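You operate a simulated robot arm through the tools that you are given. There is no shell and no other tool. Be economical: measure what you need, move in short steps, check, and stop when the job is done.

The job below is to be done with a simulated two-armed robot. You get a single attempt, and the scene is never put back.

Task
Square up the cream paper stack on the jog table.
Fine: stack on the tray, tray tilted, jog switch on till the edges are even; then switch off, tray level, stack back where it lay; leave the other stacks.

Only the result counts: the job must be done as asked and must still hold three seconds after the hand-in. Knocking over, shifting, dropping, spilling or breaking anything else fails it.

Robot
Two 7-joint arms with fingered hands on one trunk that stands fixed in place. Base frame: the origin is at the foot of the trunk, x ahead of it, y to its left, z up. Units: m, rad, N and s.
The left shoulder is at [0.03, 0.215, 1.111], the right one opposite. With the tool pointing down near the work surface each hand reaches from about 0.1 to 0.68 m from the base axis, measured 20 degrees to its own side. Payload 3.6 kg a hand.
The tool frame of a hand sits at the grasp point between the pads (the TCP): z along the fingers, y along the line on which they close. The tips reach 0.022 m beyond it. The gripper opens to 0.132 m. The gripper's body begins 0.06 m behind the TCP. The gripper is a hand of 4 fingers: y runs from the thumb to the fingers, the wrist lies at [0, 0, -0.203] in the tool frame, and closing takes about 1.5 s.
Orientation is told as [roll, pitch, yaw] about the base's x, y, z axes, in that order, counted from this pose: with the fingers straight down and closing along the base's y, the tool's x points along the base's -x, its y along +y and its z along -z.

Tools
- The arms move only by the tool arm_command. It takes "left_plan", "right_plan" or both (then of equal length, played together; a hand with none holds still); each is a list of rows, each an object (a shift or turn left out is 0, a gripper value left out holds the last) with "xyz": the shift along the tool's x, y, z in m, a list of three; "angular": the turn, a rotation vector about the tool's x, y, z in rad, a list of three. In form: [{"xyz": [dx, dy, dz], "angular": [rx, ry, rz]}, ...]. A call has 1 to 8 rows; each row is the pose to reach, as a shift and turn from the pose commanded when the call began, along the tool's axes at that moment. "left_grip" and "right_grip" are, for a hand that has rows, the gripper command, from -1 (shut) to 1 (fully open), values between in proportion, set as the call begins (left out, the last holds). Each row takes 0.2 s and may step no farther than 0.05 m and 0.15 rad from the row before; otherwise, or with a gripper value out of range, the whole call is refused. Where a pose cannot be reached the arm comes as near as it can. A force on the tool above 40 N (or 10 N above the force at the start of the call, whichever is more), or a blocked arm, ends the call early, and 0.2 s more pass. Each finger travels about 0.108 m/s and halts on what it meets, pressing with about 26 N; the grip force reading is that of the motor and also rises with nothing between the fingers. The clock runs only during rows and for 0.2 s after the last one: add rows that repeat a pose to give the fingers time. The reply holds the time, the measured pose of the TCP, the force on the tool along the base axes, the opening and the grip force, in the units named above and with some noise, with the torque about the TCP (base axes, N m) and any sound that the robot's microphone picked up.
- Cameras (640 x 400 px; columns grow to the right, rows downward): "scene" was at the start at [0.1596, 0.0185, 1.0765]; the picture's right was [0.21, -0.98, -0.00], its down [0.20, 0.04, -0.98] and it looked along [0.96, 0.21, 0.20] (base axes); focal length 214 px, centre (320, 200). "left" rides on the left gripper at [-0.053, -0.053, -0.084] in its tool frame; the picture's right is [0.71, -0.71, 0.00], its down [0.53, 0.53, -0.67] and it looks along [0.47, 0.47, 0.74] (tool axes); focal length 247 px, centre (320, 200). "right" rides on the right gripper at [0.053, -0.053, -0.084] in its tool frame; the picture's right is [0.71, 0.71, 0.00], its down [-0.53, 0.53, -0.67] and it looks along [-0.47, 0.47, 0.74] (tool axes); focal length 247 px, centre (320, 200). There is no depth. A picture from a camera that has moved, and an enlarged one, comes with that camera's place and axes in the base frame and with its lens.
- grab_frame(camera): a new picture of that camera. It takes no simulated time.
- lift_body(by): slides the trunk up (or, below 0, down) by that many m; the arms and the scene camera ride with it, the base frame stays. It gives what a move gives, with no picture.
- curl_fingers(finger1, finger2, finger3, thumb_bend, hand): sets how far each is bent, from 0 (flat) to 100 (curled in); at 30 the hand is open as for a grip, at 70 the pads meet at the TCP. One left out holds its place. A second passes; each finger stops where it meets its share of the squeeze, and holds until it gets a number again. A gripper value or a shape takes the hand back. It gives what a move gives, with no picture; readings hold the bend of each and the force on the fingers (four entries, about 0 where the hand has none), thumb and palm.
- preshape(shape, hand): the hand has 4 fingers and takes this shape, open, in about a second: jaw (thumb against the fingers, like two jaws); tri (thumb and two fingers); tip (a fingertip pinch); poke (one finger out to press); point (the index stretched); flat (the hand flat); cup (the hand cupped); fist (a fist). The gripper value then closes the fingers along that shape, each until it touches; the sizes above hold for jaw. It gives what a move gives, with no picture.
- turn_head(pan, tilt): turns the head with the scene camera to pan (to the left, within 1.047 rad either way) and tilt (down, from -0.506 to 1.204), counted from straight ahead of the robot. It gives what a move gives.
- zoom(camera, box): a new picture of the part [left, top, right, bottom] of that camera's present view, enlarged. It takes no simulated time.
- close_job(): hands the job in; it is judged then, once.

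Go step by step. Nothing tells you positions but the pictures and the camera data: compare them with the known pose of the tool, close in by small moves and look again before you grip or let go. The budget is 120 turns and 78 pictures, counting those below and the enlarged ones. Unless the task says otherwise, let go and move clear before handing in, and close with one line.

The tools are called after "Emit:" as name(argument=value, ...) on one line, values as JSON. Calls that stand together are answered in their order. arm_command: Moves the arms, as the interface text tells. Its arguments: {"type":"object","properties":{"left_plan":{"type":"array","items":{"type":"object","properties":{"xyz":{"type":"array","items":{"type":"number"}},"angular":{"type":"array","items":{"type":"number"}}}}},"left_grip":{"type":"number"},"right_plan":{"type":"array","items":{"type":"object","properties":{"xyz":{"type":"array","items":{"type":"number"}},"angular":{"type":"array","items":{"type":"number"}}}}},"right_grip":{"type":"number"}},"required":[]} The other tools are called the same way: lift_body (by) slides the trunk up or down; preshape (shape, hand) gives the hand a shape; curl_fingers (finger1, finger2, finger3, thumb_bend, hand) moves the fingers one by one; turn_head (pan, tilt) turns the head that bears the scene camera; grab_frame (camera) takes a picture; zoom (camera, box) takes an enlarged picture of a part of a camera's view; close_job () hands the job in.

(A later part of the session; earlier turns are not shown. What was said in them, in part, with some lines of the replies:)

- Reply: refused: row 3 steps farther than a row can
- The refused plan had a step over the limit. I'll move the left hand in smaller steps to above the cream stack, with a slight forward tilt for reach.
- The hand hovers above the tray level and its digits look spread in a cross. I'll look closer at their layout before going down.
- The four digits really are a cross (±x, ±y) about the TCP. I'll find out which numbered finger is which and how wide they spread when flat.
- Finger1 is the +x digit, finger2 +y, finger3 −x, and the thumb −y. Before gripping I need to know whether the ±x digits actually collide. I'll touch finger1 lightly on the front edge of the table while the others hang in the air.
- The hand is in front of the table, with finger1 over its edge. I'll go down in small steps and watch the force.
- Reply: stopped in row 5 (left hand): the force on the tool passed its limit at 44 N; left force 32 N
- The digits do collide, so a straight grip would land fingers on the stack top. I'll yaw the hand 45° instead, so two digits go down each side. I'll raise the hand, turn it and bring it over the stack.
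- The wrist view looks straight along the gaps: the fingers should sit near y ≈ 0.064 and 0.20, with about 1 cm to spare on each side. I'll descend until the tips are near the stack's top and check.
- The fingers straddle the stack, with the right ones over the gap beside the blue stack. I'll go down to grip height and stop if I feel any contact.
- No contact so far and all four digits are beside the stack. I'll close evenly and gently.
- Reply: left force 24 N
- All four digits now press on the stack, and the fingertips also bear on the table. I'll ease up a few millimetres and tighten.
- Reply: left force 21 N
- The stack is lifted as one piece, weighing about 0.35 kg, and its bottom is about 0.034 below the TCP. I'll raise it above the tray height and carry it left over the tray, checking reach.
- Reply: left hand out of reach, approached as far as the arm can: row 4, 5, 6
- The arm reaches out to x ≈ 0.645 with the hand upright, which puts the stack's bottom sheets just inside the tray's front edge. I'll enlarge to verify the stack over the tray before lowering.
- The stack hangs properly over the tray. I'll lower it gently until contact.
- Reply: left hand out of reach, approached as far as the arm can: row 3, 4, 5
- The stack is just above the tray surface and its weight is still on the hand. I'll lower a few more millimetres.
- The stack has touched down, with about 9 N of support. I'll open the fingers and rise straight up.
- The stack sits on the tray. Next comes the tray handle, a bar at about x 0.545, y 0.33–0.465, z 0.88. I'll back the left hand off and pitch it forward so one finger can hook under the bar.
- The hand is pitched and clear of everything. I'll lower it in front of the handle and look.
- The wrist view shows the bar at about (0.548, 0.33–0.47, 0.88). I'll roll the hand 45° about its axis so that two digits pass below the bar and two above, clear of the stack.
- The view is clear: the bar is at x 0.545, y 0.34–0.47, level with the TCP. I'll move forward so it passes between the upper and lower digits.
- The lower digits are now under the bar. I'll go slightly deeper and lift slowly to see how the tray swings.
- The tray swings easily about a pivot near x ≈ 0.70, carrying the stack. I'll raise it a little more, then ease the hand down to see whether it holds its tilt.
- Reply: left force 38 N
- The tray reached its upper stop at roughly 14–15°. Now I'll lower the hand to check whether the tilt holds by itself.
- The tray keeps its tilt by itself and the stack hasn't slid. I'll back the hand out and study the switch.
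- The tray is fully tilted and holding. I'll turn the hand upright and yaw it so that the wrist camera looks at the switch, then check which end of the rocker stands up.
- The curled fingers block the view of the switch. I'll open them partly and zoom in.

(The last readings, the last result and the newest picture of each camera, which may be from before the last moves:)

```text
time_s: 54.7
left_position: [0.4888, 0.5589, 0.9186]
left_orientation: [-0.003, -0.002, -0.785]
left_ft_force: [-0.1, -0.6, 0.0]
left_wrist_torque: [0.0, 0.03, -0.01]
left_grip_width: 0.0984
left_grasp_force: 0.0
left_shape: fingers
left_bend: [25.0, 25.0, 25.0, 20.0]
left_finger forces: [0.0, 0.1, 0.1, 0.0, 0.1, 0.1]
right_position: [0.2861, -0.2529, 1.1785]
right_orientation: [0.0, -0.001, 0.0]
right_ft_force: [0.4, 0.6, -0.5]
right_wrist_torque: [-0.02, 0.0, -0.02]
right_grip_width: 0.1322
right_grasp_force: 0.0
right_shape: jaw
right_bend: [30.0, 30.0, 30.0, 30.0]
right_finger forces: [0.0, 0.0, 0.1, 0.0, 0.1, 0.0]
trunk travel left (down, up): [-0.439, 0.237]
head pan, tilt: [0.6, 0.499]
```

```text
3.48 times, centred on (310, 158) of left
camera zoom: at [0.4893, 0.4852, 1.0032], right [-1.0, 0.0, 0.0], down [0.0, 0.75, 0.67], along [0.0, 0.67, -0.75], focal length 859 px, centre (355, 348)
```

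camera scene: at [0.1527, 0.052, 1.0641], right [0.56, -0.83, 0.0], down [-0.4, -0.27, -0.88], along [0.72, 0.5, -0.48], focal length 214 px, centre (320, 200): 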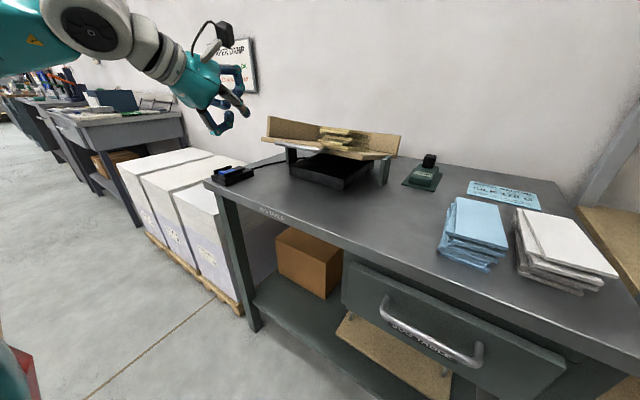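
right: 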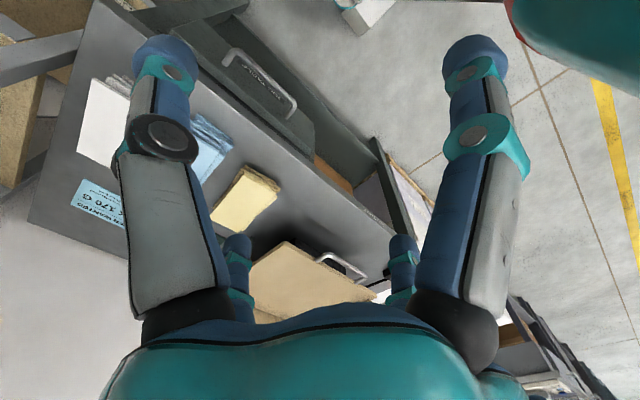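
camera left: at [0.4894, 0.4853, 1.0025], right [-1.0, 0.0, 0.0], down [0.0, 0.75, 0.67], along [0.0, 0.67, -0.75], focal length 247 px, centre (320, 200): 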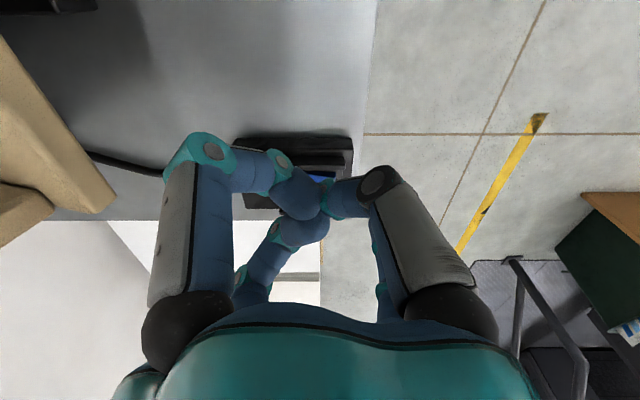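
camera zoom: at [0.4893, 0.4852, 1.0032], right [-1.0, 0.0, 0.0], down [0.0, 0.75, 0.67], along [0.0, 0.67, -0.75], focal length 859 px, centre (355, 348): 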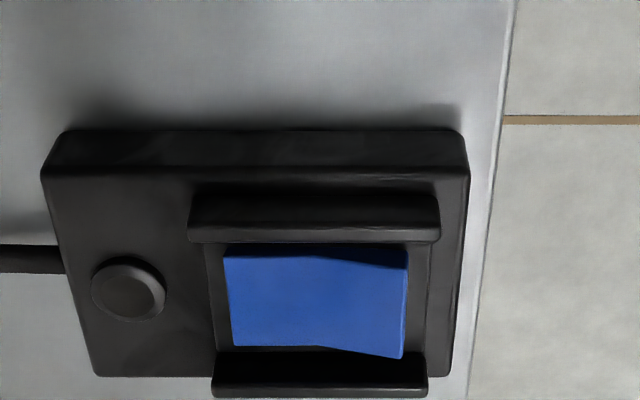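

The rocker's front end (small x) stands up, so that is the end to press, at about (0.483, 0.623, ~0.83). The round lamp is dark, meaning off. I'll bring finger2 above that end.

Emit:
curl_fingers(hand="left", finger1=5, finger2=35, finger3=5, thumb_bend=5)

Emit:
arm_command(left_plan=[{"xyz": [0.025, -0.0128, 0]}, {"xyz": [0.0495, -0.0255, 0.01]}, {"xyz": [0.0495, -0.0255, 0.03]}])

Emit:
grab_frame(camera="left")

```text
time_s: 55.7
left_position: [0.4889, 0.5596, 0.9181]
left_orientation: [-0.003, -0.001, -0.783]
left_ft_force: [-0.1, 0.3, -0.4]
left_wrist_torque: [0.02, 0.01, 0.02]
left_grip_width: 0.1213
left_grasp_force: 0.1
left_shape: fingers
left_bend: [5.0, 35.0, 5.0, 5.0]
left_finger forces: [0.0, 0.0, 0.0, 0.0, 0.0, 0.1]
right_position: [0.2855, -0.2541, 1.1786]
right_orientation: [0.0, 0.001, 0.0]
right_ft_force: [-1.2, -0.3, -0.2]
right_wrist_torque: [0.01, -0.03, 0.01]
right_grip_width: 0.1319
right_grasp_force: 0.1
right_shape: jaw
right_bend: [30.0, 30.0, 30.0, 30.0]
right_finger forces: [0.1, 0.0, 0.1, 0.1, 0.0, 0.0]
trunk travel left (down, up): [-0.439, 0.237]
head pan, tilt: [0.6, 0.499]
```

```text
time_s: 56.5
left_position: [0.4367, 0.5783, 0.8885]
left_orientation: [-0.003, -0.001, -0.783]
left_ft_force: [0.6, 0.9, -0.3]
left_wrist_torque: [-0.03, 0.01, -0.01]
left_grip_width: 0.1211
left_grasp_force: 0.1
left_shape: fingers
left_bend: [5.0, 35.0, 5.0, 5.0]
left_finger forces: [0.0, 0.0, 0.0, 0.1, 0.1, 0.0]
right_position: [0.2861, -0.2523, 1.1793]
right_orientation: [0.0, 0.003, 0.0]
right_ft_force: [0.1, -0.2, 0.4]
right_wrist_torque: [0.03, 0.02, 0.02]
right_grip_width: 0.1319
right_grasp_force: 0.2
right_shape: jaw
right_bend: [30.0, 30.0, 30.0, 30.0]
right_finger forces: [0.1, 0.1, 0.1, 0.0, 0.0, 0.0]
trunk travel left (down, up): [-0.439, 0.237]
head pan, tilt: [0.6, 0.499]
```

```text
26 pictures are left
camera left: at [0.4376, 0.5034, 0.9733], right [-1.0, 0.0, 0.0], down [0.0, 0.75, 0.67], along [0.0, 0.67, -0.75], focal length 247 px, centre (320, 200)
```

left: 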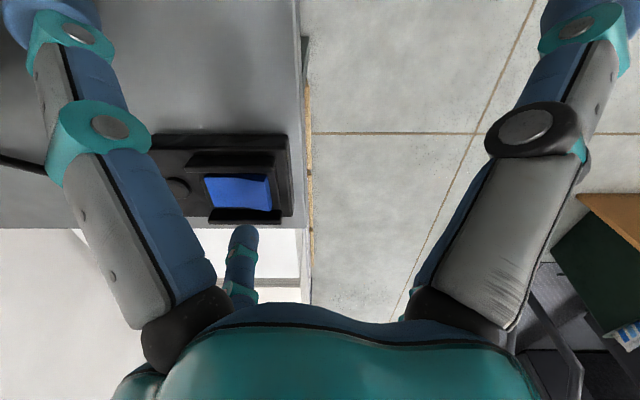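

Finger2's tip is over the raised front end of the rocker. I'll press down in small steps.

Emit:
arm_command(left_plan=[{"xyz": [0.0014, -0.0042, 0.012]}, {"xyz": [0.0014, -0.0042, 0.02]}, {"xyz": [0.0014, -0.0042, 0.026]}, {"xyz": [0.0014, -0.0042, 0.031]}, {"xyz": [0.0014, -0.0042, 0.035]}])

```text
time_s: 57.7
left_position: [0.4331, 0.5776, 0.8548]
left_orientation: [-0.005, 0.0, -0.784]
left_ft_force: [-0.3, -0.7, 0.8]
left_wrist_torque: [0.04, 0.01, 0.0]
left_grip_width: 0.1213
left_grasp_force: 0.1
left_shape: fingers
left_bend: [5.0, 35.0, 5.0, 5.0]
left_finger forces: [0.1, 0.0, 0.1, 0.0, 0.0, 0.0]
right_position: [0.2863, -0.2511, 1.1788]
right_orientation: [0.001, 0.0, 0.0]
right_ft_force: [0.7, 0.5, 0.5]
right_wrist_torque: [0.03, -0.02, 0.0]
right_grip_width: 0.1319
right_grasp_force: 0.0
right_shape: jaw
right_bend: [30.0, 30.0, 30.0, 30.0]
right_finger forces: [0.0, 0.1, 0.0, 0.0, 0.1, 0.1]
trunk travel left (down, up): [-0.439, 0.237]
head pan, tilt: [0.6, 0.499]
```

No contact yet with the tip near z ≈ 0.83. I'll continue down in small steps.

Emit:
arm_command(left_plan=[{"xyz": [0, 0, 0.004]}, {"xyz": [0, 0, 0.008]}, {"xyz": [0, 0, 0.011]}])

Emit:
zoom(camera="left", box=[130, 110, 330, 300])

```text
time_s: 58.5
left_position: [0.4307, 0.5748, 0.8519]
left_orientation: [0.009, -0.006, -0.782]
left_ft_force: [-11.3, -5.8, 35.8]
left_wrist_torque: [1.68, -1.73, 0.26]
left_grip_width: 0.1212
left_grasp_force: 19.2
left_shape: fingers
left_bend: [5.0, 32.0, 5.0, 5.0]
left_finger forces: [0.0, 38.2, 0.1, 0.0, 0.0, 0.1]
right_position: [0.2805, -0.256, 1.1781]
right_orientation: [0.005, -0.003, -0.001]
right_ft_force: [0.1, 0.0, 0.2]
right_wrist_torque: [0.0, -0.01, -0.05]
right_grip_width: 0.1319
right_grasp_force: 0.1
right_shape: jaw
right_bend: [30.0, 30.0, 30.0, 30.0]
right_finger forces: [0.0, 0.1, 0.0, 0.0, 0.1, 0.0]
trunk travel left (down, up): [-0.439, 0.237]
head pan, tilt: [0.6, 0.499]
```

```text
2.11 times, centred on (230, 205) of left
camera zoom: at [0.4311, 0.4996, 0.9357], right [-1.0, 0.0, -0.01], down [-0.01, 0.74, 0.67], along [0.01, 0.67, -0.74], focal length 520 px, centre (510, 190)
```

zoom: 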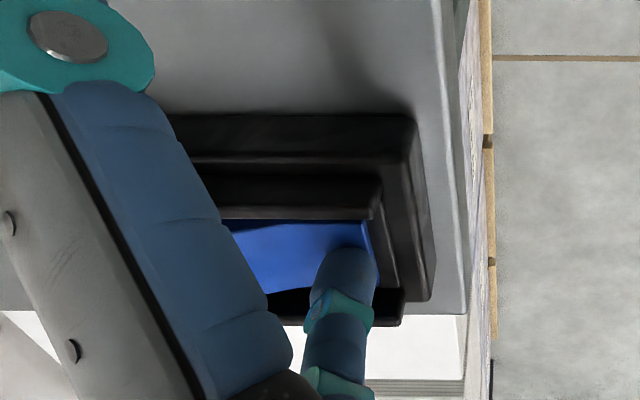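

About 36 N is on the tip and I heard no sound. I'll rise and check whether the rocker changed.

Emit:
arm_command(left_plan=[{"xyz": [0, 0, -0.02]}, {"xyz": [-0.01, 0.0, -0.05]}])

Emit:
zoom(camera="left", box=[140, 110, 340, 270])

```text
time_s: 59.1
left_position: [0.4383, 0.5699, 0.8914]
left_orientation: [-0.005, 0.002, -0.783]
left_ft_force: [-0.4, 0.9, -0.7]
left_wrist_torque: [-0.01, -0.03, 0.01]
left_grip_width: 0.1213
left_grasp_force: 0.0
left_shape: fingers
left_bend: [5.0, 35.0, 5.0, 5.0]
left_finger forces: [0.1, 0.0, 0.0, 0.1, 0.0, 0.0]
right_position: [0.2853, -0.254, 1.1798]
right_orientation: [-0.001, 0.0, -0.001]
right_ft_force: [0.6, -0.8, -0.4]
right_wrist_torque: [0.01, 0.01, 0.02]
right_grip_width: 0.1318
right_grasp_force: 0.1
right_shape: jaw
right_bend: [30.0, 30.0, 30.0, 30.0]
right_finger forces: [0.0, 0.0, 0.0, 0.0, 0.0, 0.1]
trunk travel left (down, up): [-0.439, 0.237]
head pan, tilt: [0.6, 0.499]
```

```text
2.50 times, centred on (240, 190) of left
camera zoom: at [0.4398, 0.4939, 0.9761], right [-1.0, 0.0, 0.0], down [0.0, 0.75, 0.67], along [0.0, 0.67, -0.75], focal length 617 px, centre (520, 225)
```

zoom: 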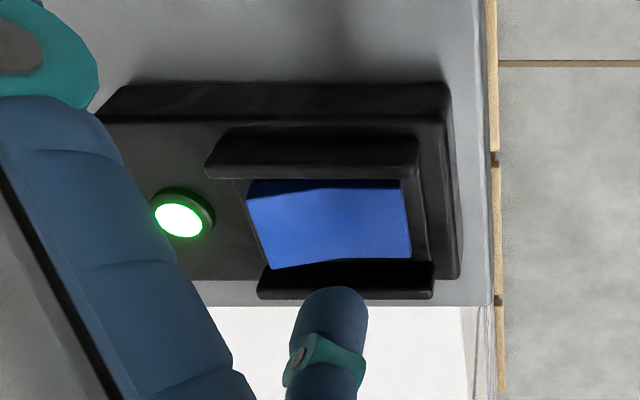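

The lamp glows green and the rocker has flipped, so the jog is on. I'll let it run for a moment and watch the stack.

Emit:
arm_command(left_plan=[{"xyz": [0, 0, -0.01]}, {"xyz": [0, 0, -0.01]}, {"xyz": [0, 0, -0.01]}, {"xyz": [0, 0, -0.01]}, {"xyz": [0, 0, -0.01]}, {"xyz": [0, 0, -0.01]}, {"xyz": [0, 0, -0.01]}, {"xyz": [0, 0, -0.01]}])

Emit:
zoom(camera="scene", box=[190, 90, 400, 222])

```text
time_s: 60.9
left_position: [0.4392, 0.5685, 0.9019]
left_orientation: [-0.004, 0.001, -0.783]
left_ft_force: [0.3, 0.9, 0.3]
left_wrist_torque: [0.0, -0.02, -0.02]
left_grip_width: 0.1216
left_grasp_force: 0.0
left_shape: fingers
left_bend: [5.0, 35.0, 5.0, 5.0]
left_finger forces: [0.1, 0.1, 0.0, 0.0, 0.0, 0.0]
right_position: [0.2858, -0.2522, 1.1792]
right_orientation: [0.002, -0.001, 0.0]
right_ft_force: [0.3, 0.3, -0.3]
right_wrist_torque: [-0.01, 0.06, 0.02]
right_grip_width: 0.1318
right_grasp_force: 0.1
right_shape: jaw
right_bend: [30.0, 30.0, 30.0, 30.0]
right_finger forces: [0.1, 0.1, 0.0, 0.1, 0.1, 0.0]
trunk travel left (down, up): [-0.439, 0.237]
head pan, tilt: [0.6, 0.499]
```

```text
3.03 times, centred on (295, 156) of scene
camera zoom: at [0.1529, 0.0519, 1.0641], right [0.56, -0.83, 0.0], down [-0.4, -0.27, -0.88], along [0.72, 0.5, -0.48], focal length 650 px, centre (396, 333)
```

zoom: 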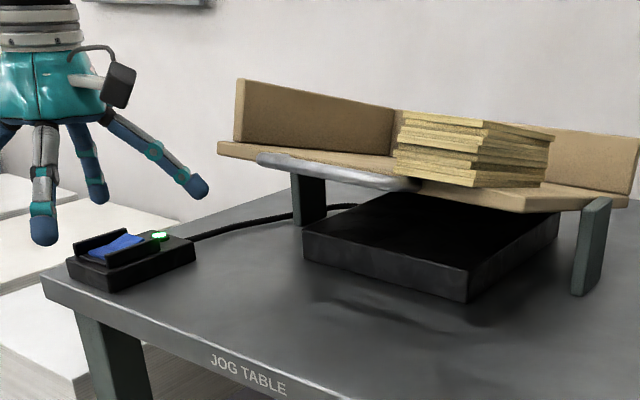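

The sheets are evening out in place. I'll let it run longer while moving the finger over the rocker's rear end.

Emit:
arm_command(left_plan=[{"xyz": [-0.012, 0.0247, 0]}, {"xyz": [-0.012, 0.0247, 0]}, {"xyz": [-0.012, 0.0247, 0]}, {"xyz": [-0.012, 0.0247, 0]}, {"xyz": [-0.012, 0.0247, 0]}, {"xyz": [-0.012, 0.0247, 0]}, {"xyz": [-0.012, 0.0247, 0]}, {"xyz": [-0.012, 0.0247, 0]}])

Emit:
arm_command(left_plan=[{"xyz": [0, 0, 0]}, {"xyz": [0, 0, 0]}, {"xyz": [0, 0, 0]}, {"xyz": [0, 0, 0]}, {"xyz": [0, 0, 0]}, {"xyz": [0, 0, 0]}, {"xyz": [0, 0, 0]}, {"xyz": [0, 0, 0]}])

Emit:
zoom(camera="scene", box=[190, 90, 400, 222])

Emit:
zoom(camera="left", box=[180, 110, 380, 270])

```text
time_s: 62.7
left_position: [0.4673, 0.5784, 0.9018]
left_orientation: [-0.003, 0.001, -0.782]
left_ft_force: [-0.7, -0.2, -0.8]
left_wrist_torque: [-0.03, 0.01, 0.0]
left_grip_width: 0.1219
left_grasp_force: 0.0
left_shape: fingers
left_bend: [5.0, 35.0, 5.0, 5.0]
left_finger forces: [0.1, 0.0, 0.1, 0.0, 0.1, 0.0]
right_position: [0.2857, -0.2526, 1.1796]
right_orientation: [0.0, -0.001, 0.001]
right_ft_force: [-0.7, 0.3, 0.6]
right_wrist_torque: [-0.03, -0.02, 0.0]
right_grip_width: 0.1319
right_grasp_force: 0.1
right_shape: jaw
right_bend: [30.0, 30.0, 30.0, 30.0]
right_finger forces: [0.0, 0.1, 0.0, 0.1, 0.0, 0.0]
trunk travel left (down, up): [-0.439, 0.237]
head pan, tilt: [0.6, 0.499]
```

```text
time_s: 64.5
left_position: [0.4662, 0.5765, 0.9012]
left_orientation: [-0.004, -0.002, -0.783]
left_ft_force: [0.6, 0.0, -0.1]
left_wrist_torque: [0.01, -0.01, -0.02]
left_grip_width: 0.1216
left_grasp_force: 0.0
left_shape: fingers
left_bend: [5.0, 35.0, 5.0, 5.0]
left_finger forces: [0.0, 0.1, 0.1, 0.0, 0.0, 0.0]
right_position: [0.286, -0.2519, 1.1794]
right_orientation: [0.001, 0.001, 0.0]
right_ft_force: [0.5, -0.1, 0.1]
right_wrist_torque: [0.01, 0.01, 0.01]
right_grip_width: 0.132
right_grasp_force: 0.0
right_shape: jaw
right_bend: [30.0, 30.0, 30.0, 30.0]
right_finger forces: [0.1, 0.0, 0.0, 0.0, 0.0, 0.0]
trunk travel left (down, up): [-0.439, 0.237]
head pan, tilt: [0.6, 0.499]
```

```text
3.03 times, centred on (295, 156) of scene
camera zoom: at [0.1529, 0.0519, 1.0641], right [0.56, -0.83, 0.0], down [-0.4, -0.27, -0.88], along [0.72, 0.5, -0.48], focal length 650 px, centre (396, 333)
```

zoom: 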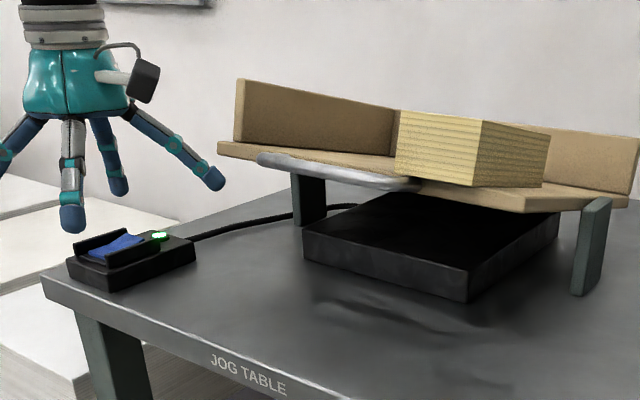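

```text
2.50 times, centred on (280, 190) of left
camera zoom: at [0.4672, 0.5032, 0.9862], right [-1.0, 0.0, 0.0], down [0.0, 0.75, 0.67], along [0.0, 0.67, -0.75], focal length 617 px, centre (420, 225)
```

zoom: 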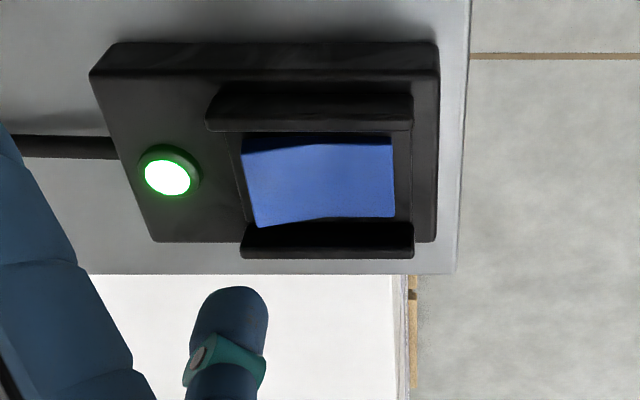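

The stack edges are even. I'll press the raised rear end of the rocker to switch off.

Emit:
arm_command(left_plan=[{"xyz": [0, 0, 0.025]}, {"xyz": [0, 0, 0.04]}, {"xyz": [0, 0, 0.046]}, {"xyz": [0, 0, 0.05]}, {"xyz": [0, 0, 0.054]}, {"xyz": [0, 0, 0.057]}])

Emit:
arm_command(left_plan=[{"xyz": [0, 0, -0.03]}, {"xyz": [0, 0, -0.06]}])

Emit:
zoom(camera="left", box=[180, 110, 380, 270])

```text
time_s: 65.9
left_position: [0.4641, 0.5767, 0.8524]
left_orientation: [0.003, -0.003, -0.784]
left_ft_force: [-3.8, -3.2, 17.9]
left_wrist_torque: [0.92, -0.77, 0.04]
left_grip_width: 0.1211
left_grasp_force: 8.9
left_shape: fingers
left_bend: [5.0, 33.0, 5.0, 5.0]
left_finger forces: [0.0, 17.1, 0.0, 0.0, 0.0, 0.0]
right_position: [0.2829, -0.2536, 1.1785]
right_orientation: [0.001, -0.002, 0.0]
right_ft_force: [0.5, 0.3, 0.5]
right_wrist_torque: [0.04, 0.01, -0.02]
right_grip_width: 0.132
right_grasp_force: 0.0
right_shape: jaw
right_bend: [30.0, 30.0, 30.0, 30.0]
right_finger forces: [0.0, 0.0, 0.0, 0.1, 0.1, 0.0]
trunk travel left (down, up): [-0.439, 0.237]
head pan, tilt: [0.6, 0.499]
```

```text
time_s: 66.5
left_position: [0.4646, 0.5795, 0.9067]
left_orientation: [-0.005, 0.0, -0.784]
left_ft_force: [0.1, -0.6, 0.8]
left_wrist_torque: [-0.02, 0.01, -0.03]
left_grip_width: 0.1212
left_grasp_force: 0.0
left_shape: fingers
left_bend: [5.0, 35.0, 5.0, 5.0]
left_finger forces: [0.0, 0.0, 0.0, 0.0, 0.0, 0.0]
right_position: [0.2859, -0.2523, 1.1784]
right_orientation: [0.0, 0.001, -0.001]
right_ft_force: [0.2, 0.4, 0.4]
right_wrist_torque: [0.01, -0.01, 0.04]
right_grip_width: 0.1318
right_grasp_force: 0.1
right_shape: jaw
right_bend: [30.0, 30.0, 30.0, 30.0]
right_finger forces: [0.0, 0.0, 0.0, 0.0, 0.0, 0.1]
trunk travel left (down, up): [-0.439, 0.237]
head pan, tilt: [0.6, 0.499]
```

```text
2.50 times, centred on (280, 190) of left
camera zoom: at [0.4643, 0.5042, 0.991], right [-1.0, 0.0, 0.0], down [0.0, 0.75, 0.67], along [0.0, 0.67, -0.75], focal length 617 px, centre (420, 225)
```

zoom: 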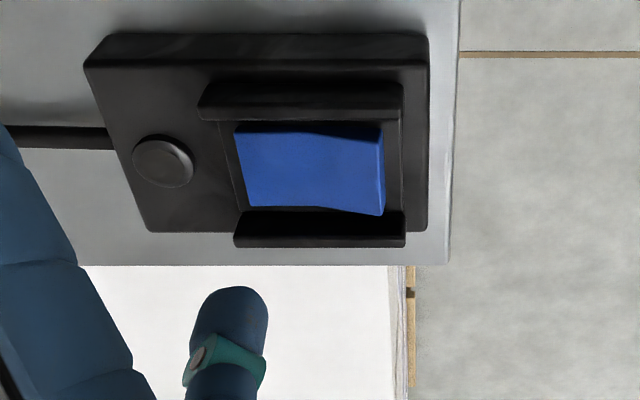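

The lamp is dark and the rocker is back in its off position. Next I'll level the tray by pressing down on its front with finger1, left of the stack.

Emit:
arm_command(left_plan=[{"xyz": [0, 0, -0.045], "angular": [0, 0, -0.131]}, {"xyz": [0, 0, -0.093], "angular": [0, 0, -0.262]}, {"xyz": [-0.029, 0.001, -0.093], "angular": [0, 0, -0.393]}, {"xyz": [-0.058, 0.002, -0.093], "angular": [0, 0, -0.524]}, {"xyz": [-0.087, 0.003, -0.093], "angular": [0, 0, -0.655]}, {"xyz": [-0.116, 0.003, -0.093], "angular": [0, 0, -0.785]}])

Emit:
curl_fingers(hand="left", finger1=35, finger2=3, finger3=3, thumb_bend=0)

Emit:
arm_command(left_plan=[{"angular": [0, 0.1, 0]}, {"angular": [0, 0.2, 0]}])

Emit:
zoom(camera="scene", box=[190, 70, 400, 202])

```text
time_s: 67.9
left_position: [0.5526, 0.4982, 0.9998]
left_orientation: [-0.002, 0.002, 0.004]
left_ft_force: [-0.4, 0.0, -0.8]
left_wrist_torque: [0.01, -0.01, -0.03]
left_grip_width: 0.1215
left_grasp_force: 0.1
left_shape: fingers
left_bend: [5.0, 35.0, 5.0, 5.0]
left_finger forces: [0.0, 0.0, 0.0, 0.0, 0.1, 0.0]
right_position: [0.2871, -0.2521, 1.1786]
right_orientation: [0.0, 0.002, 0.0]
right_ft_force: [-0.2, -0.8, 1.2]
right_wrist_torque: [0.0, 0.01, 0.03]
right_grip_width: 0.1319
right_grasp_force: 0.1
right_shape: jaw
right_bend: [30.0, 30.0, 30.0, 30.0]
right_finger forces: [0.0, 0.0, 0.0, 0.1, 0.0, 0.1]
trunk travel left (down, up): [-0.439, 0.237]
head pan, tilt: [0.6, 0.499]
```

```text
time_s: 68.9
left_position: [0.5512, 0.4988, 1.0012]
left_orientation: [-0.003, 0.002, 0.001]
left_ft_force: [0.2, -0.4, -0.1]
left_wrist_torque: [0.01, 0.0, -0.01]
left_grip_width: 0.1045
left_grasp_force: 0.0
left_shape: fingers
left_bend: [35.0, 4.0, 4.0, 0.0]
left_finger forces: [0.1, 0.0, 0.1, 0.0, 0.1, 0.0]
right_position: [0.2859, -0.2525, 1.178]
right_orientation: [0.0, 0.002, -0.001]
right_ft_force: [0.2, -0.1, 0.2]
right_wrist_torque: [-0.02, -0.01, -0.03]
right_grip_width: 0.132
right_grasp_force: 0.0
right_shape: jaw
right_bend: [30.0, 30.0, 30.0, 30.0]
right_finger forces: [0.1, 0.0, 0.0, 0.0, 0.0, 0.0]
trunk travel left (down, up): [-0.439, 0.237]
head pan, tilt: [0.6, 0.499]
```

```text
time_s: 69.5
left_position: [0.5508, 0.4985, 1.0021]
left_orientation: [-0.002, 0.202, 0.001]
left_ft_force: [-0.6, -0.7, -0.4]
left_wrist_torque: [-0.01, 0.0, 0.0]
left_grip_width: 0.1045
left_grasp_force: 0.0
left_shape: fingers
left_bend: [35.0, 4.0, 4.0, 0.0]
left_finger forces: [0.1, 0.0, 0.0, 0.1, 0.0, 0.0]
right_position: [0.2868, -0.2533, 1.1784]
right_orientation: [0.001, 0.002, -0.001]
right_ft_force: [-0.3, 0.4, 0.0]
right_wrist_torque: [0.02, -0.02, 0.02]
right_grip_width: 0.1318
right_grasp_force: 0.2
right_shape: jaw
right_bend: [30.0, 30.0, 30.0, 30.0]
right_finger forces: [0.1, 0.0, 0.1, 0.1, 0.0, 0.1]
trunk travel left (down, up): [-0.439, 0.237]
head pan, tilt: [0.6, 0.499]
```

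```text
3.03 times, centred on (295, 136) of scene
camera zoom: at [0.1534, 0.0515, 1.064], right [0.56, -0.83, 0.0], down [-0.4, -0.27, -0.88], along [0.72, 0.5, -0.48], focal length 650 px, centre (396, 394)
```

zoom: 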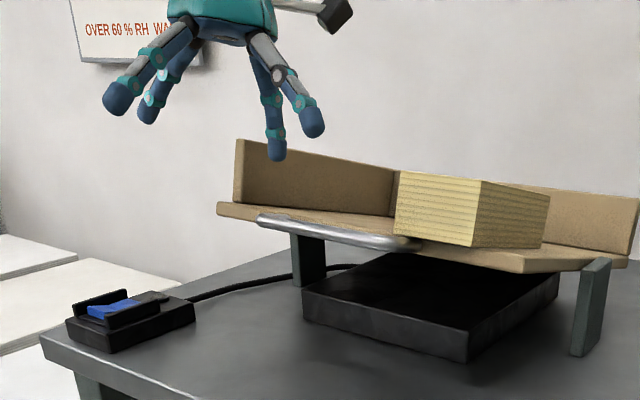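

Finger1 is above the tray's front left. I'll descend and press gently until level.

Emit:
arm_command(left_plan=[{"xyz": [-0.006, 0, 0.029]}, {"xyz": [-0.0094, 0, 0.046]}, {"xyz": [-0.0115, 0, 0.057]}, {"xyz": [-0.0131, 0, 0.0647]}, {"xyz": [-0.0145, 0, 0.0715]}, {"xyz": [-0.0157, 0, 0.0774]}])

Emit:
zoom(camera="scene", box=[190, 70, 400, 202])

```text
time_s: 70.9
left_position: [0.5507, 0.4977, 0.9259]
left_orientation: [0.002, 0.196, 0.002]
left_ft_force: [-3.3, 3.4, 20.4]
left_wrist_torque: [0.1, -1.14, 0.14]
left_grip_width: 0.1037
left_grasp_force: 9.9
left_shape: fingers
left_bend: [35.0, 4.0, 4.0, 0.0]
left_finger forces: [20.2, 0.0, 0.0, 0.1, 0.0, 0.0]
right_position: [0.2833, -0.2539, 1.1798]
right_orientation: [0.002, -0.003, 0.001]
right_ft_force: [0.3, 0.5, -0.9]
right_wrist_torque: [0.03, 0.0, -0.01]
right_grip_width: 0.132
right_grasp_force: 0.0
right_shape: jaw
right_bend: [30.0, 30.0, 30.0, 30.0]
right_finger forces: [0.0, 0.0, 0.0, 0.1, 0.0, 0.0]
trunk travel left (down, up): [-0.439, 0.237]
head pan, tilt: [0.6, 0.499]
```

```text
3.03 times, centred on (295, 136) of scene
camera zoom: at [0.1508, 0.0511, 1.0647], right [0.56, -0.83, 0.0], down [-0.39, -0.27, -0.88], along [0.73, 0.5, -0.48], focal length 650 px, centre (396, 394)
```

zoom: 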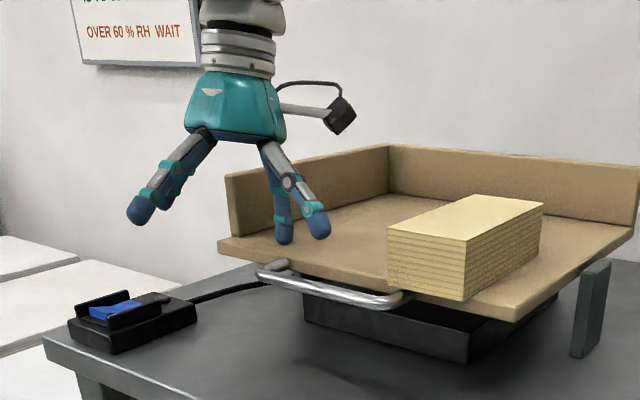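

The tray is level and pressing on its stop. I'll lift away, go back above the squared stack, and open the fingers ready to regrip.

Emit:
arm_command(left_plan=[{"xyz": [0.009, 0, -0.044], "angular": [0, -0.1, 0]}, {"xyz": [0.0179, 0, -0.088], "angular": [0, -0.2, 0]}])

Emit:
arm_command(left_plan=[{"xyz": [-0.015, -0.032, 0], "angular": [0, 0, -0.131]}, {"xyz": [-0.03, -0.064, 0], "angular": [0, 0, -0.262]}, {"xyz": [-0.045, -0.096, 0], "angular": [0, 0, -0.393]}, {"xyz": [-0.06, -0.128, 0], "angular": [0, 0, -0.524]}, {"xyz": [-0.075, -0.16, 0], "angular": [0, 0, -0.655]}, {"xyz": [-0.092, -0.192, 0], "angular": [0, 0, -0.785]}])

Emit:
curl_fingers(hand="left", finger1=8, finger2=8, finger3=8, thumb_bend=8)

Emit:
grab_frame(camera="left")

Emit:
zoom(camera="scene", box=[190, 70, 400, 202])

```text
time_s: 71.5
left_position: [0.5529, 0.5005, 1.0106]
left_orientation: [-0.002, 0.003, 0.001]
left_ft_force: [0.6, -0.6, 0.2]
left_wrist_torque: [0.01, -0.01, -0.01]
left_grip_width: 0.1042
left_grasp_force: 0.1
left_shape: fingers
left_bend: [35.0, 4.0, 4.0, 0.0]
left_finger forces: [0.1, 0.0, 0.1, 0.0, 0.0, 0.0]
right_position: [0.2861, -0.2513, 1.1791]
right_orientation: [0.0, 0.001, -0.001]
right_ft_force: [-0.5, -0.5, -0.1]
right_wrist_torque: [-0.04, -0.05, 0.0]
right_grip_width: 0.132
right_grasp_force: 0.0
right_shape: jaw
right_bend: [30.0, 30.0, 30.0, 30.0]
right_finger forces: [0.1, 0.1, 0.2, 0.0, 0.0, 0.1]
trunk travel left (down, up): [-0.439, 0.237]
head pan, tilt: [0.6, 0.499]
```

```text
time_s: 72.9
left_position: [0.6437, 0.3063, 1.0115]
left_orientation: [0.0, 0.001, 0.788]
left_ft_force: [0.2, 0.3, 0.4]
left_wrist_torque: [0.03, 0.0, -0.01]
left_grip_width: 0.1043
left_grasp_force: 0.0
left_shape: fingers
left_bend: [35.0, 4.0, 4.0, 0.0]
left_finger forces: [0.0, 0.1, 0.0, 0.0, 0.1, 0.0]
right_position: [0.2874, -0.2533, 1.1787]
right_orientation: [0.003, 0.001, -0.001]
right_ft_force: [0.6, -0.7, -1.1]
right_wrist_torque: [0.02, -0.02, -0.02]
right_grip_width: 0.132
right_grasp_force: 0.1
right_shape: jaw
right_bend: [30.0, 30.0, 30.0, 30.0]
right_finger forces: [0.0, 0.1, 0.1, 0.0, 0.1, 0.1]
trunk travel left (down, up): [-0.439, 0.237]
head pan, tilt: [0.6, 0.499]
```

```text
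time_s: 73.9
left_position: [0.6427, 0.3068, 1.0114]
left_orientation: [0.0, 0.004, 0.785]
left_ft_force: [0.6, 0.6, -0.3]
left_wrist_torque: [-0.01, 0.02, 0.02]
left_grip_width: 0.118
left_grasp_force: 0.1
left_shape: fingers
left_bend: [8.0, 8.0, 8.0, 8.0]
left_finger forces: [0.0, 0.1, 0.0, 0.0, 0.1, 0.1]
right_position: [0.2859, -0.2519, 1.179]
right_orientation: [0.001, 0.002, 0.001]
right_ft_force: [-0.1, -0.4, -0.7]
right_wrist_torque: [0.01, -0.04, 0.02]
right_grip_width: 0.1321
right_grasp_force: 0.1
right_shape: jaw
right_bend: [30.0, 30.0, 30.0, 30.0]
right_finger forces: [0.0, 0.0, 0.0, 0.0, 0.0, 0.1]
trunk travel left (down, up): [-0.439, 0.237]
head pan, tilt: [0.6, 0.499]
```

```text
17 pictures are left
camera left: at [0.7183, 0.3081, 1.0952], right [0.0, -1.0, 0.0], down [-0.74, 0.0, 0.67], along [-0.67, 0.0, -0.74], focal length 247 px, centre (320, 200)
```

left: 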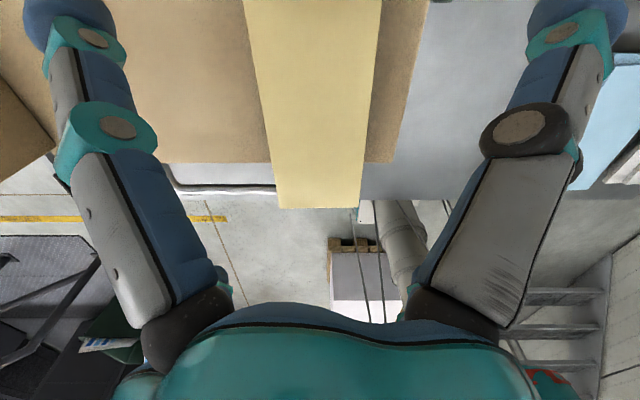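

```text
3.03 times, centred on (295, 136) of scene
camera zoom: at [0.1531, 0.052, 1.064], right [0.56, -0.83, 0.0], down [-0.4, -0.27, -0.88], along [0.72, 0.5, -0.48], focal length 650 px, centre (396, 394)
```

zoom: 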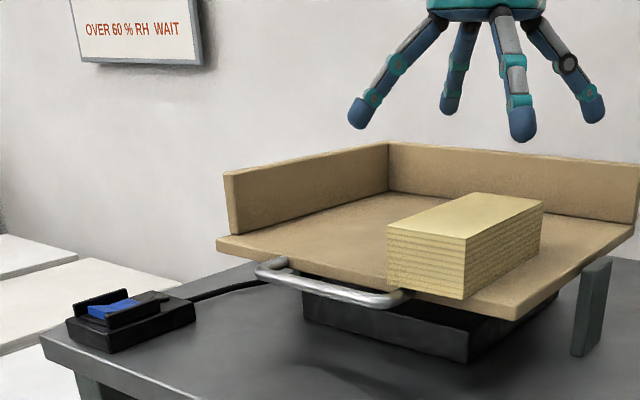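

The stack is square, centred near (0.651, 0.31), and the hand straddles it well. I'll descend to grip height.

Emit:
arm_command(left_plan=[{"xyz": [0, 0, 0.03]}, {"xyz": [0, 0, 0.06]}, {"xyz": [0, 0, 0.08]}, {"xyz": [0, 0, 0.093]}])

Emit:
curl_fingers(hand="left", finger1=30, finger2=30, finger3=30, thumb_bend=30)

Emit:
curl_fingers(hand="left", finger1=45, finger2=45, finger3=45, thumb_bend=45)

Emit:
zoom(camera="scene", box=[190, 70, 400, 202])

```text
time_s: 74.9
left_position: [0.6391, 0.3055, 0.9187]
left_orientation: [-0.002, 0.003, 0.783]
left_ft_force: [-0.5, -0.3, -0.4]
left_wrist_torque: [-0.04, -0.01, 0.0]
left_grip_width: 0.1179
left_grasp_force: 0.1
left_shape: fingers
left_bend: [8.0, 8.0, 8.0, 8.0]
left_finger forces: [0.1, 0.1, 0.0, 0.0, 0.0, 0.0]
right_position: [0.2858, -0.2521, 1.1782]
right_orientation: [0.0, 0.002, 0.0]
right_ft_force: [-0.1, 0.5, 0.9]
right_wrist_torque: [0.0, 0.01, 0.01]
right_grip_width: 0.1321
right_grasp_force: 0.2
right_shape: jaw
right_bend: [30.0, 30.0, 30.0, 30.0]
right_finger forces: [0.0, 0.0, 0.0, 0.1, 0.0, 0.0]
trunk travel left (down, up): [-0.439, 0.237]
head pan, tilt: [0.6, 0.499]
```

```text
time_s: 75.9
left_position: [0.6411, 0.3065, 0.9187]
left_orientation: [0.001, 0.004, 0.785]
left_ft_force: [0.9, 1.0, 0.6]
left_wrist_torque: [0.02, 0.02, 0.04]
left_grip_width: 0.089
left_grasp_force: 0.5
left_shape: fingers
left_bend: [28.0, 30.0, 30.0, 30.0]
left_finger forces: [1.4, 0.1, 0.0, 0.0, 0.0, 0.1]
right_position: [0.2855, -0.252, 1.178]
right_orientation: [-0.001, 0.002, 0.001]
right_ft_force: [0.2, 0.3, 0.0]
right_wrist_torque: [-0.02, 0.02, 0.02]
right_grip_width: 0.1318
right_grasp_force: 0.0
right_shape: jaw
right_bend: [30.0, 30.0, 30.0, 30.0]
right_finger forces: [0.0, 0.1, 0.0, 0.1, 0.1, 0.0]
trunk travel left (down, up): [-0.439, 0.237]
head pan, tilt: [0.6, 0.499]
```

```text
time_s: 76.9
left_position: [0.6414, 0.3059, 0.9189]
left_orientation: [-0.002, 0.002, 0.786]
left_ft_force: [1.5, 0.5, 4.1]
left_wrist_torque: [0.04, 0.04, -0.01]
left_grip_width: 0.0688
left_grasp_force: 24.0
left_shape: fingers
left_bend: [36.0, 37.0, 38.0, 42.0]
left_finger forces: [13.0, 11.4, 9.5, 0.0, 13.6, 0.0]
right_position: [0.2867, -0.2538, 1.1779]
right_orientation: [-0.001, 0.001, -0.002]
right_ft_force: [0.0, -0.5, 0.9]
right_wrist_torque: [0.0, 0.01, 0.01]
right_grip_width: 0.1318
right_grasp_force: 0.1
right_shape: jaw
right_bend: [30.0, 30.0, 30.0, 30.0]
right_finger forces: [0.1, 0.1, 0.0, 0.0, 0.0, 0.0]
trunk travel left (down, up): [-0.439, 0.237]
head pan, tilt: [0.6, 0.499]
```

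```text
3.03 times, centred on (295, 136) of scene
camera zoom: at [0.1529, 0.0519, 1.0641], right [0.56, -0.83, 0.0], down [-0.4, -0.27, -0.88], along [0.72, 0.5, -0.48], focal length 650 px, centre (396, 394)
```

zoom: 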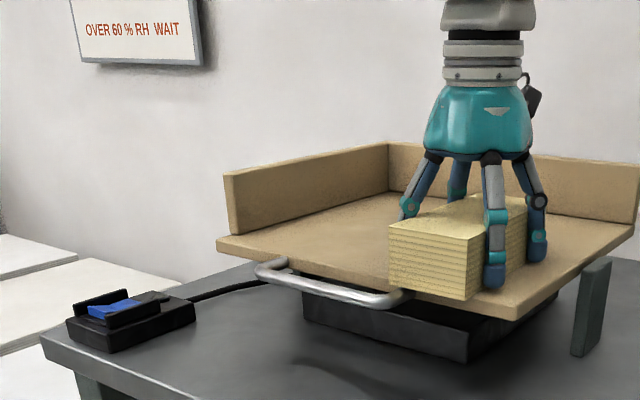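

The grip is firm at about 12 N per digit. I'll tighten a little and lift straight up.

Emit:
curl_fingers(hand="left", finger1=52, finger2=52, finger3=52, thumb_bend=52)

Emit:
arm_command(left_plan=[{"xyz": [0, 0, -0.005]}, {"xyz": [0, 0, -0.02]}, {"xyz": [0, 0, -0.045]}, {"xyz": [0, 0, -0.07]}])

Emit:
zoom(camera="scene", box=[190, 70, 400, 202])

```text
time_s: 77.9
left_position: [0.6407, 0.3058, 0.9177]
left_orientation: [-0.003, 0.002, 0.786]
left_ft_force: [3.7, -0.3, 4.6]
left_wrist_torque: [-0.11, 0.02, -0.01]
left_grip_width: 0.0669
left_grasp_force: 35.6
left_shape: fingers
left_bend: [35.0, 37.0, 39.0, 45.0]
left_finger forces: [19.0, 16.4, 12.7, 0.1, 23.1, 0.0]
right_position: [0.2863, -0.2531, 1.1778]
right_orientation: [0.0, 0.0, 0.002]
right_ft_force: [-0.1, 0.5, 0.1]
right_wrist_torque: [0.0, 0.0, -0.02]
right_grip_width: 0.1318
right_grasp_force: 0.0
right_shape: jaw
right_bend: [30.0, 30.0, 30.0, 30.0]
right_finger forces: [0.0, 0.0, 0.0, 0.0, 0.0, 0.1]
trunk travel left (down, up): [-0.439, 0.237]
head pan, tilt: [0.6, 0.499]
```

```text
time_s: 78.9
left_position: [0.6402, 0.3079, 0.9888]
left_orientation: [0.002, 0.004, 0.788]
left_ft_force: [0.6, -0.9, -4.4]
left_wrist_torque: [-0.02, 0.02, 0.01]
left_grip_width: 0.0667
left_grasp_force: 35.7
left_shape: fingers
left_bend: [35.0, 37.0, 39.0, 45.0]
left_finger forces: [19.6, 15.8, 12.1, 0.1, 23.6, 0.0]
right_position: [0.2864, -0.2525, 1.1781]
right_orientation: [0.001, -0.001, 0.0]
right_ft_force: [-0.4, -0.3, 0.2]
right_wrist_torque: [0.0, 0.0, -0.01]
right_grip_width: 0.132
right_grasp_force: 0.1
right_shape: jaw
right_bend: [30.0, 30.0, 30.0, 30.0]
right_finger forces: [0.0, 0.1, 0.1, 0.0, 0.0, 0.0]
trunk travel left (down, up): [-0.439, 0.237]
head pan, tilt: [0.6, 0.499]
```

```text
3.03 times, centred on (295, 136) of scene
camera zoom: at [0.1533, 0.0519, 1.064], right [0.56, -0.83, 0.0], down [-0.4, -0.27, -0.88], along [0.72, 0.5, -0.48], focal length 650 px, centre (396, 394)
```

zoom: 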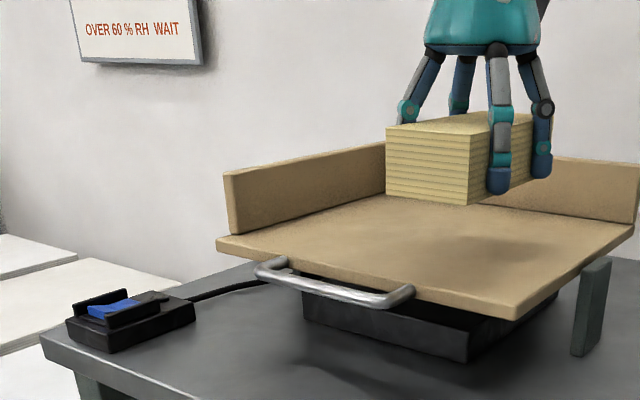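

The stack is held square over the level tray. I'll carry it back above its original spot.

Emit:
arm_command(left_plan=[{"xyz": [0.031, -0.0193, 0]}, {"xyz": [0.062, -0.0385, 0]}, {"xyz": [0.0925, -0.0577, 0]}, {"xyz": [0.123, -0.077, 0]}, {"xyz": [0.154, -0.0962, 0]}])

Emit:
arm_command(left_plan=[{"xyz": [0, 0, 0.04]}, {"xyz": [0, 0, 0.08]}, {"xyz": [0, 0, 0.12]}])

Emit:
turn_head(pan=0.2, tilt=0.6)

Emit:
grab_frame(camera="scene")

Emit:
grab_frame(camera="left")

```text
time_s: 80.1
left_position: [0.5986, 0.128, 0.9852]
left_orientation: [0.0, 0.003, 0.785]
left_ft_force: [-0.6, -0.1, -5.0]
left_wrist_torque: [-0.02, 0.01, -0.01]
left_grip_width: 0.0669
left_grasp_force: 35.6
left_shape: fingers
left_bend: [35.0, 37.0, 39.0, 45.0]
left_finger forces: [20.0, 15.7, 11.9, 0.0, 24.0, 0.0]
right_position: [0.2864, -0.2531, 1.179]
right_orientation: [-0.002, 0.001, 0.0]
right_ft_force: [-0.6, 0.7, -0.6]
right_wrist_torque: [0.01, 0.01, -0.01]
right_grip_width: 0.1321
right_grasp_force: 0.1
right_shape: jaw
right_bend: [30.0, 30.0, 30.0, 30.0]
right_finger forces: [0.0, 0.0, 0.1, 0.0, 0.1, 0.0]
trunk travel left (down, up): [-0.439, 0.237]
head pan, tilt: [0.6, 0.499]
```

```text
time_s: 80.9
left_position: [0.6033, 0.1337, 0.8689]
left_orientation: [0.001, 0.003, 0.785]
left_ft_force: [-0.2, 1.0, -3.1]
left_wrist_torque: [0.01, 0.03, -0.02]
left_grip_width: 0.0668
left_grasp_force: 36.4
left_shape: fingers
left_bend: [35.0, 37.0, 39.0, 45.0]
left_finger forces: [20.2, 15.7, 12.0, 0.1, 24.0, 0.1]
right_position: [0.2876, -0.2527, 1.1791]
right_orientation: [-0.001, 0.002, -0.001]
right_ft_force: [-0.7, 0.7, -0.9]
right_wrist_torque: [-0.02, 0.0, 0.01]
right_grip_width: 0.1317
right_grasp_force: 0.1
right_shape: jaw
right_bend: [30.0, 30.0, 30.0, 30.0]
right_finger forces: [0.0, 0.0, 0.0, 0.0, 0.0, 0.0]
trunk travel left (down, up): [-0.439, 0.237]
head pan, tilt: [0.6, 0.499]
```

```text
time_s: 81.8
left_position: [0.6015, 0.1342, 0.8703]
left_orientation: [-0.001, 0.002, 0.785]
left_ft_force: [0.5, -0.3, -4.3]
left_wrist_torque: [-0.01, 0.0, 0.0]
left_grip_width: 0.0666
left_grasp_force: 35.6
left_shape: fingers
left_bend: [35.0, 37.0, 39.0, 45.0]
left_finger forces: [20.2, 15.8, 12.0, 0.0, 24.1, 0.1]
right_position: [0.2872, -0.2515, 1.178]
right_orientation: [0.001, 0.002, 0.0]
right_ft_force: [0.6, 0.5, 0.0]
right_wrist_torque: [-0.02, 0.0, 0.01]
right_grip_width: 0.1319
right_grasp_force: 0.1
right_shape: jaw
right_bend: [30.0, 30.0, 30.0, 30.0]
right_finger forces: [0.1, 0.1, 0.0, 0.0, 0.0, 0.1]
trunk travel left (down, up): [-0.439, 0.237]
head pan, tilt: [0.201, 0.6]
```

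```text
13 pictures are left
camera scene: at [0.1651, 0.0183, 1.0549], right [0.2, -0.98, 0.0], down [-0.55, -0.11, -0.82], along [0.81, 0.16, -0.57], focal length 214 px, centre (320, 200)
```

scene: 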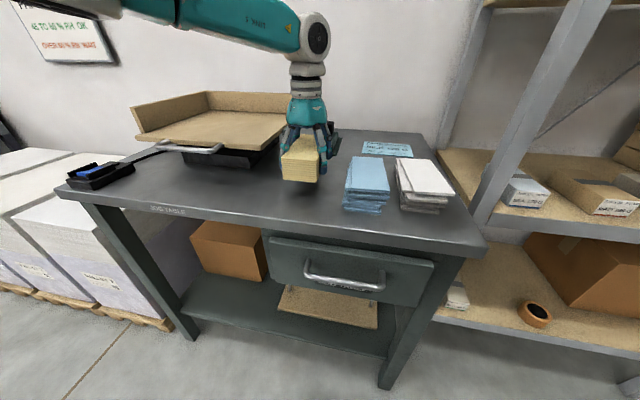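

```text
12 pictures are left
camera left: at [0.678, 0.134, 0.9539], right [0.0, -1.0, 0.0], down [-0.74, 0.0, 0.67], along [-0.67, 0.0, -0.74], focal length 247 px, centre (320, 200)
```

left: 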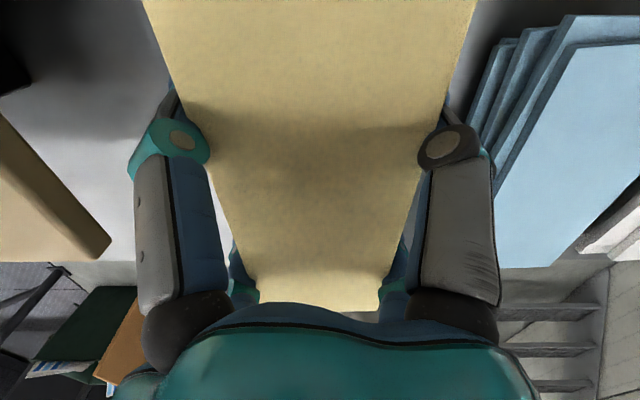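

The stack is above its original spot. I'll nudge a few millimetres and lower it to the table.

Emit:
arm_command(left_plan=[{"xyz": [0.005, -0.001, 0.02]}, {"xyz": [0.005, -0.001, 0.035]}, {"xyz": [0.005, -0.001, 0.042]}, {"xyz": [0.005, -0.001, 0.046]}, {"xyz": [0.005, -0.001, 0.049]}])

```text
time_s: 83.0
left_position: [0.5998, 0.1261, 0.8274]
left_orientation: [-0.012, -0.004, 0.787]
left_ft_force: [-2.0, 5.5, 39.8]
left_wrist_torque: [-0.25, -0.04, 0.01]
left_grip_width: 0.0666
left_grasp_force: 37.3
left_shape: fingers
left_bend: [35.0, 36.0, 39.0, 46.0]
left_finger forces: [22.7, 18.8, 11.4, 0.0, 22.0, 0.1]
right_position: [0.2823, -0.252, 1.1804]
right_orientation: [-0.001, -0.006, 0.002]
right_ft_force: [-0.1, 0.0, -0.6]
right_wrist_torque: [0.0, 0.01, 0.01]
right_grip_width: 0.1317
right_grasp_force: 0.0
right_shape: jaw
right_bend: [30.0, 30.0, 30.0, 30.0]
right_finger forces: [0.0, 0.0, 0.1, 0.0, 0.0, 0.0]
trunk travel left (down, up): [-0.439, 0.237]
head pan, tilt: [0.201, 0.6]
```

It is firmly on the table. I'll relieve the press slightly, then open the fingers just enough and look.

Emit:
arm_command(left_plan=[{"xyz": [0, 0, -0.004]}])

Emit:
curl_fingers(hand="left", finger1=15, finger2=15, finger3=15, thumb_bend=15)

Emit:
zoom(camera="scene", box=[230, 100, 430, 225])

```text
time_s: 83.4
left_position: [0.5982, 0.1269, 0.8277]
left_orientation: [-0.007, -0.004, 0.787]
left_ft_force: [4.4, 7.6, 29.2]
left_wrist_torque: [-0.31, -0.09, 0.08]
left_grip_width: 0.0667
left_grasp_force: 37.1
left_shape: fingers
left_bend: [35.0, 36.0, 39.0, 46.0]
left_finger forces: [22.7, 19.0, 12.1, 0.0, 19.9, 0.0]
right_position: [0.2825, -0.2521, 1.1791]
right_orientation: [0.0, -0.002, -0.002]
right_ft_force: [0.0, 0.4, -0.7]
right_wrist_torque: [-0.02, 0.02, 0.01]
right_grip_width: 0.1316
right_grasp_force: 0.0
right_shape: jaw
right_bend: [30.0, 30.0, 30.0, 30.0]
right_finger forces: [0.0, 0.1, 0.1, 0.1, 0.1, 0.1]
trunk travel left (down, up): [-0.439, 0.237]
head pan, tilt: [0.201, 0.6]
```

```text
time_s: 84.4
left_position: [0.5974, 0.1245, 0.8237]
left_orientation: [0.0, 0.003, 0.785]
left_ft_force: [-0.7, 0.5, -0.1]
left_wrist_torque: [0.01, 0.01, -0.01]
left_grip_width: 0.1087
left_grasp_force: 0.0
left_shape: fingers
left_bend: [15.0, 15.0, 15.0, 15.0]
left_finger forces: [0.0, 0.0, 0.0, 0.1, 0.0, 0.1]
right_position: [0.2866, -0.2521, 1.1784]
right_orientation: [0.0, 0.0, 0.001]
right_ft_force: [0.5, 0.7, 0.0]
right_wrist_torque: [-0.01, -0.02, -0.01]
right_grip_width: 0.1321
right_grasp_force: 0.0
right_shape: jaw
right_bend: [30.0, 30.0, 30.0, 30.0]
right_finger forces: [0.0, 0.1, 0.0, 0.1, 0.1, 0.1]
trunk travel left (down, up): [-0.439, 0.237]
head pan, tilt: [0.201, 0.6]
```

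```text
3.20 times, centred on (330, 162) of scene
camera zoom: at [0.1645, 0.0181, 1.0549], right [0.2, -0.98, 0.0], down [-0.55, -0.11, -0.82], along [0.81, 0.16, -0.57], focal length 686 px, centre (288, 320)
```

zoom: 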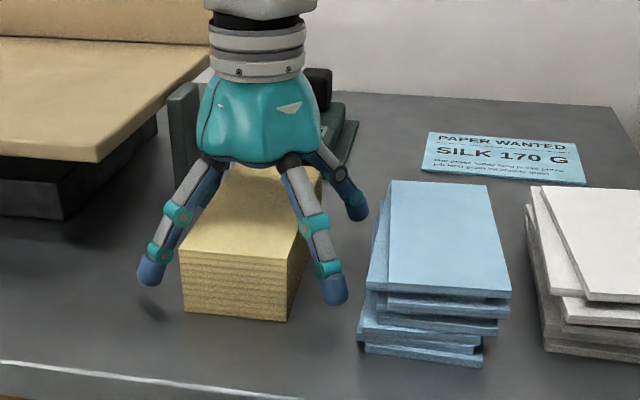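

The stack is released and even, with the fingers clear of it and of the blue stack. I'll rise straight up and withdraw.

Emit:
arm_command(left_plan=[{"xyz": [0, 0, -0.04]}, {"xyz": [0, 0, -0.08]}, {"xyz": [0, 0, -0.12]}, {"xyz": [0, 0, -0.16]}, {"xyz": [0.0, 0.045, -0.17]}, {"xyz": [0.0, 0.09, -0.19]}, {"xyz": [0.0, 0.13, -0.21]}, {"xyz": [0.0, 0.17, -0.23]}])

Emit:
turn_head(pan=0.3, tilt=0.6)

Emit:
grab_frame(camera="scene")

Emit:
zoom(camera="scene", box=[230, 100, 430, 225])

```text
time_s: 86.2
left_position: [0.4744, 0.248, 1.0559]
left_orientation: [-0.001, 0.002, 0.785]
left_ft_force: [0.1, 0.5, 0.2]
left_wrist_torque: [0.02, -0.01, -0.01]
left_grip_width: 0.1091
left_grasp_force: 0.1
left_shape: fingers
left_bend: [15.0, 15.0, 15.0, 15.0]
left_finger forces: [0.1, 0.0, 0.0, 0.0, 0.1, 0.1]
right_position: [0.2852, -0.2531, 1.1793]
right_orientation: [0.001, 0.001, -0.001]
right_ft_force: [-0.1, 0.2, 0.8]
right_wrist_torque: [-0.04, -0.01, -0.02]
right_grip_width: 0.1321
right_grasp_force: 0.1
right_shape: jaw
right_bend: [30.0, 30.0, 30.0, 30.0]
right_finger forces: [0.0, 0.0, 0.1, 0.1, 0.1, 0.0]
trunk travel left (down, up): [-0.439, 0.237]
head pan, tilt: [0.201, 0.6]
```

```text
time_s: 86.9
left_position: [0.4754, 0.2469, 1.0553]
left_orientation: [0.001, 0.005, 0.786]
left_ft_force: [0.0, 0.1, 0.1]
left_wrist_torque: [0.01, -0.02, 0.02]
left_grip_width: 0.1091
left_grasp_force: 0.1
left_shape: fingers
left_bend: [15.0, 15.0, 15.0, 15.0]
left_finger forces: [0.1, 0.1, 0.1, 0.0, 0.1, 0.1]
right_position: [0.2856, -0.2527, 1.1798]
right_orientation: [-0.001, 0.002, 0.0]
right_ft_force: [0.1, 0.3, 0.3]
right_wrist_torque: [-0.01, 0.04, 0.03]
right_grip_width: 0.1319
right_grasp_force: 0.1
right_shape: jaw
right_bend: [30.0, 30.0, 30.0, 30.0]
right_finger forces: [0.0, 0.0, 0.0, 0.0, 0.1, 0.0]
trunk travel left (down, up): [-0.439, 0.237]
head pan, tilt: [0.3, 0.6]
```

```text
10 pictures are left
camera scene: at [0.1625, 0.0266, 1.0549], right [0.29, -0.96, 0.0], down [-0.54, -0.17, -0.82], along [0.79, 0.24, -0.57], focal length 214 px, centre (320, 200)
```

scene: 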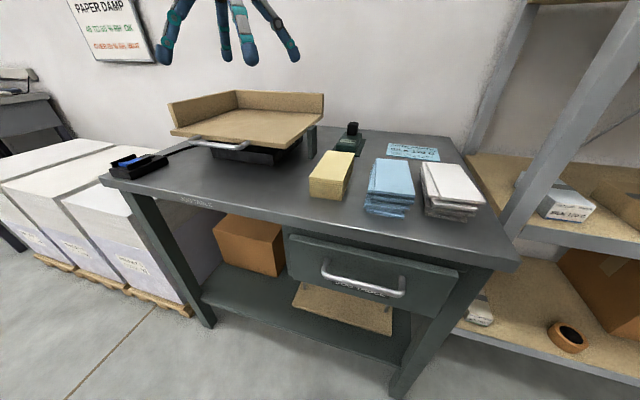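

```text
3.20 times, centred on (330, 162) of scene
camera zoom: at [0.1625, 0.0266, 1.0549], right [0.29, -0.96, 0.0], down [-0.54, -0.17, -0.82], along [0.79, 0.24, -0.57], focal length 686 px, centre (288, 320)
```

zoom: 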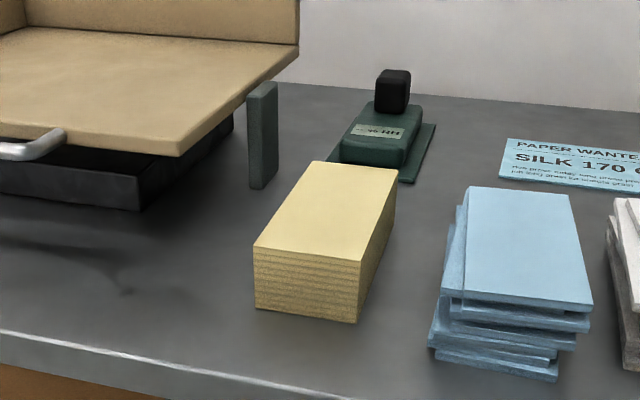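

Compared with the first picture from this same camera pose, the cream stack sits where it lay and is now square. The tray is level and the switch is off. The blue and white stacks are unmoved and the hands are clear, so I'll hand in.

Emit:
close_job()

```text
The job is handed in.
```

The cream stack was squared on the tilted, running jog tray and put back where it lay, with the switch off, the tray level and the other stacks untouched.
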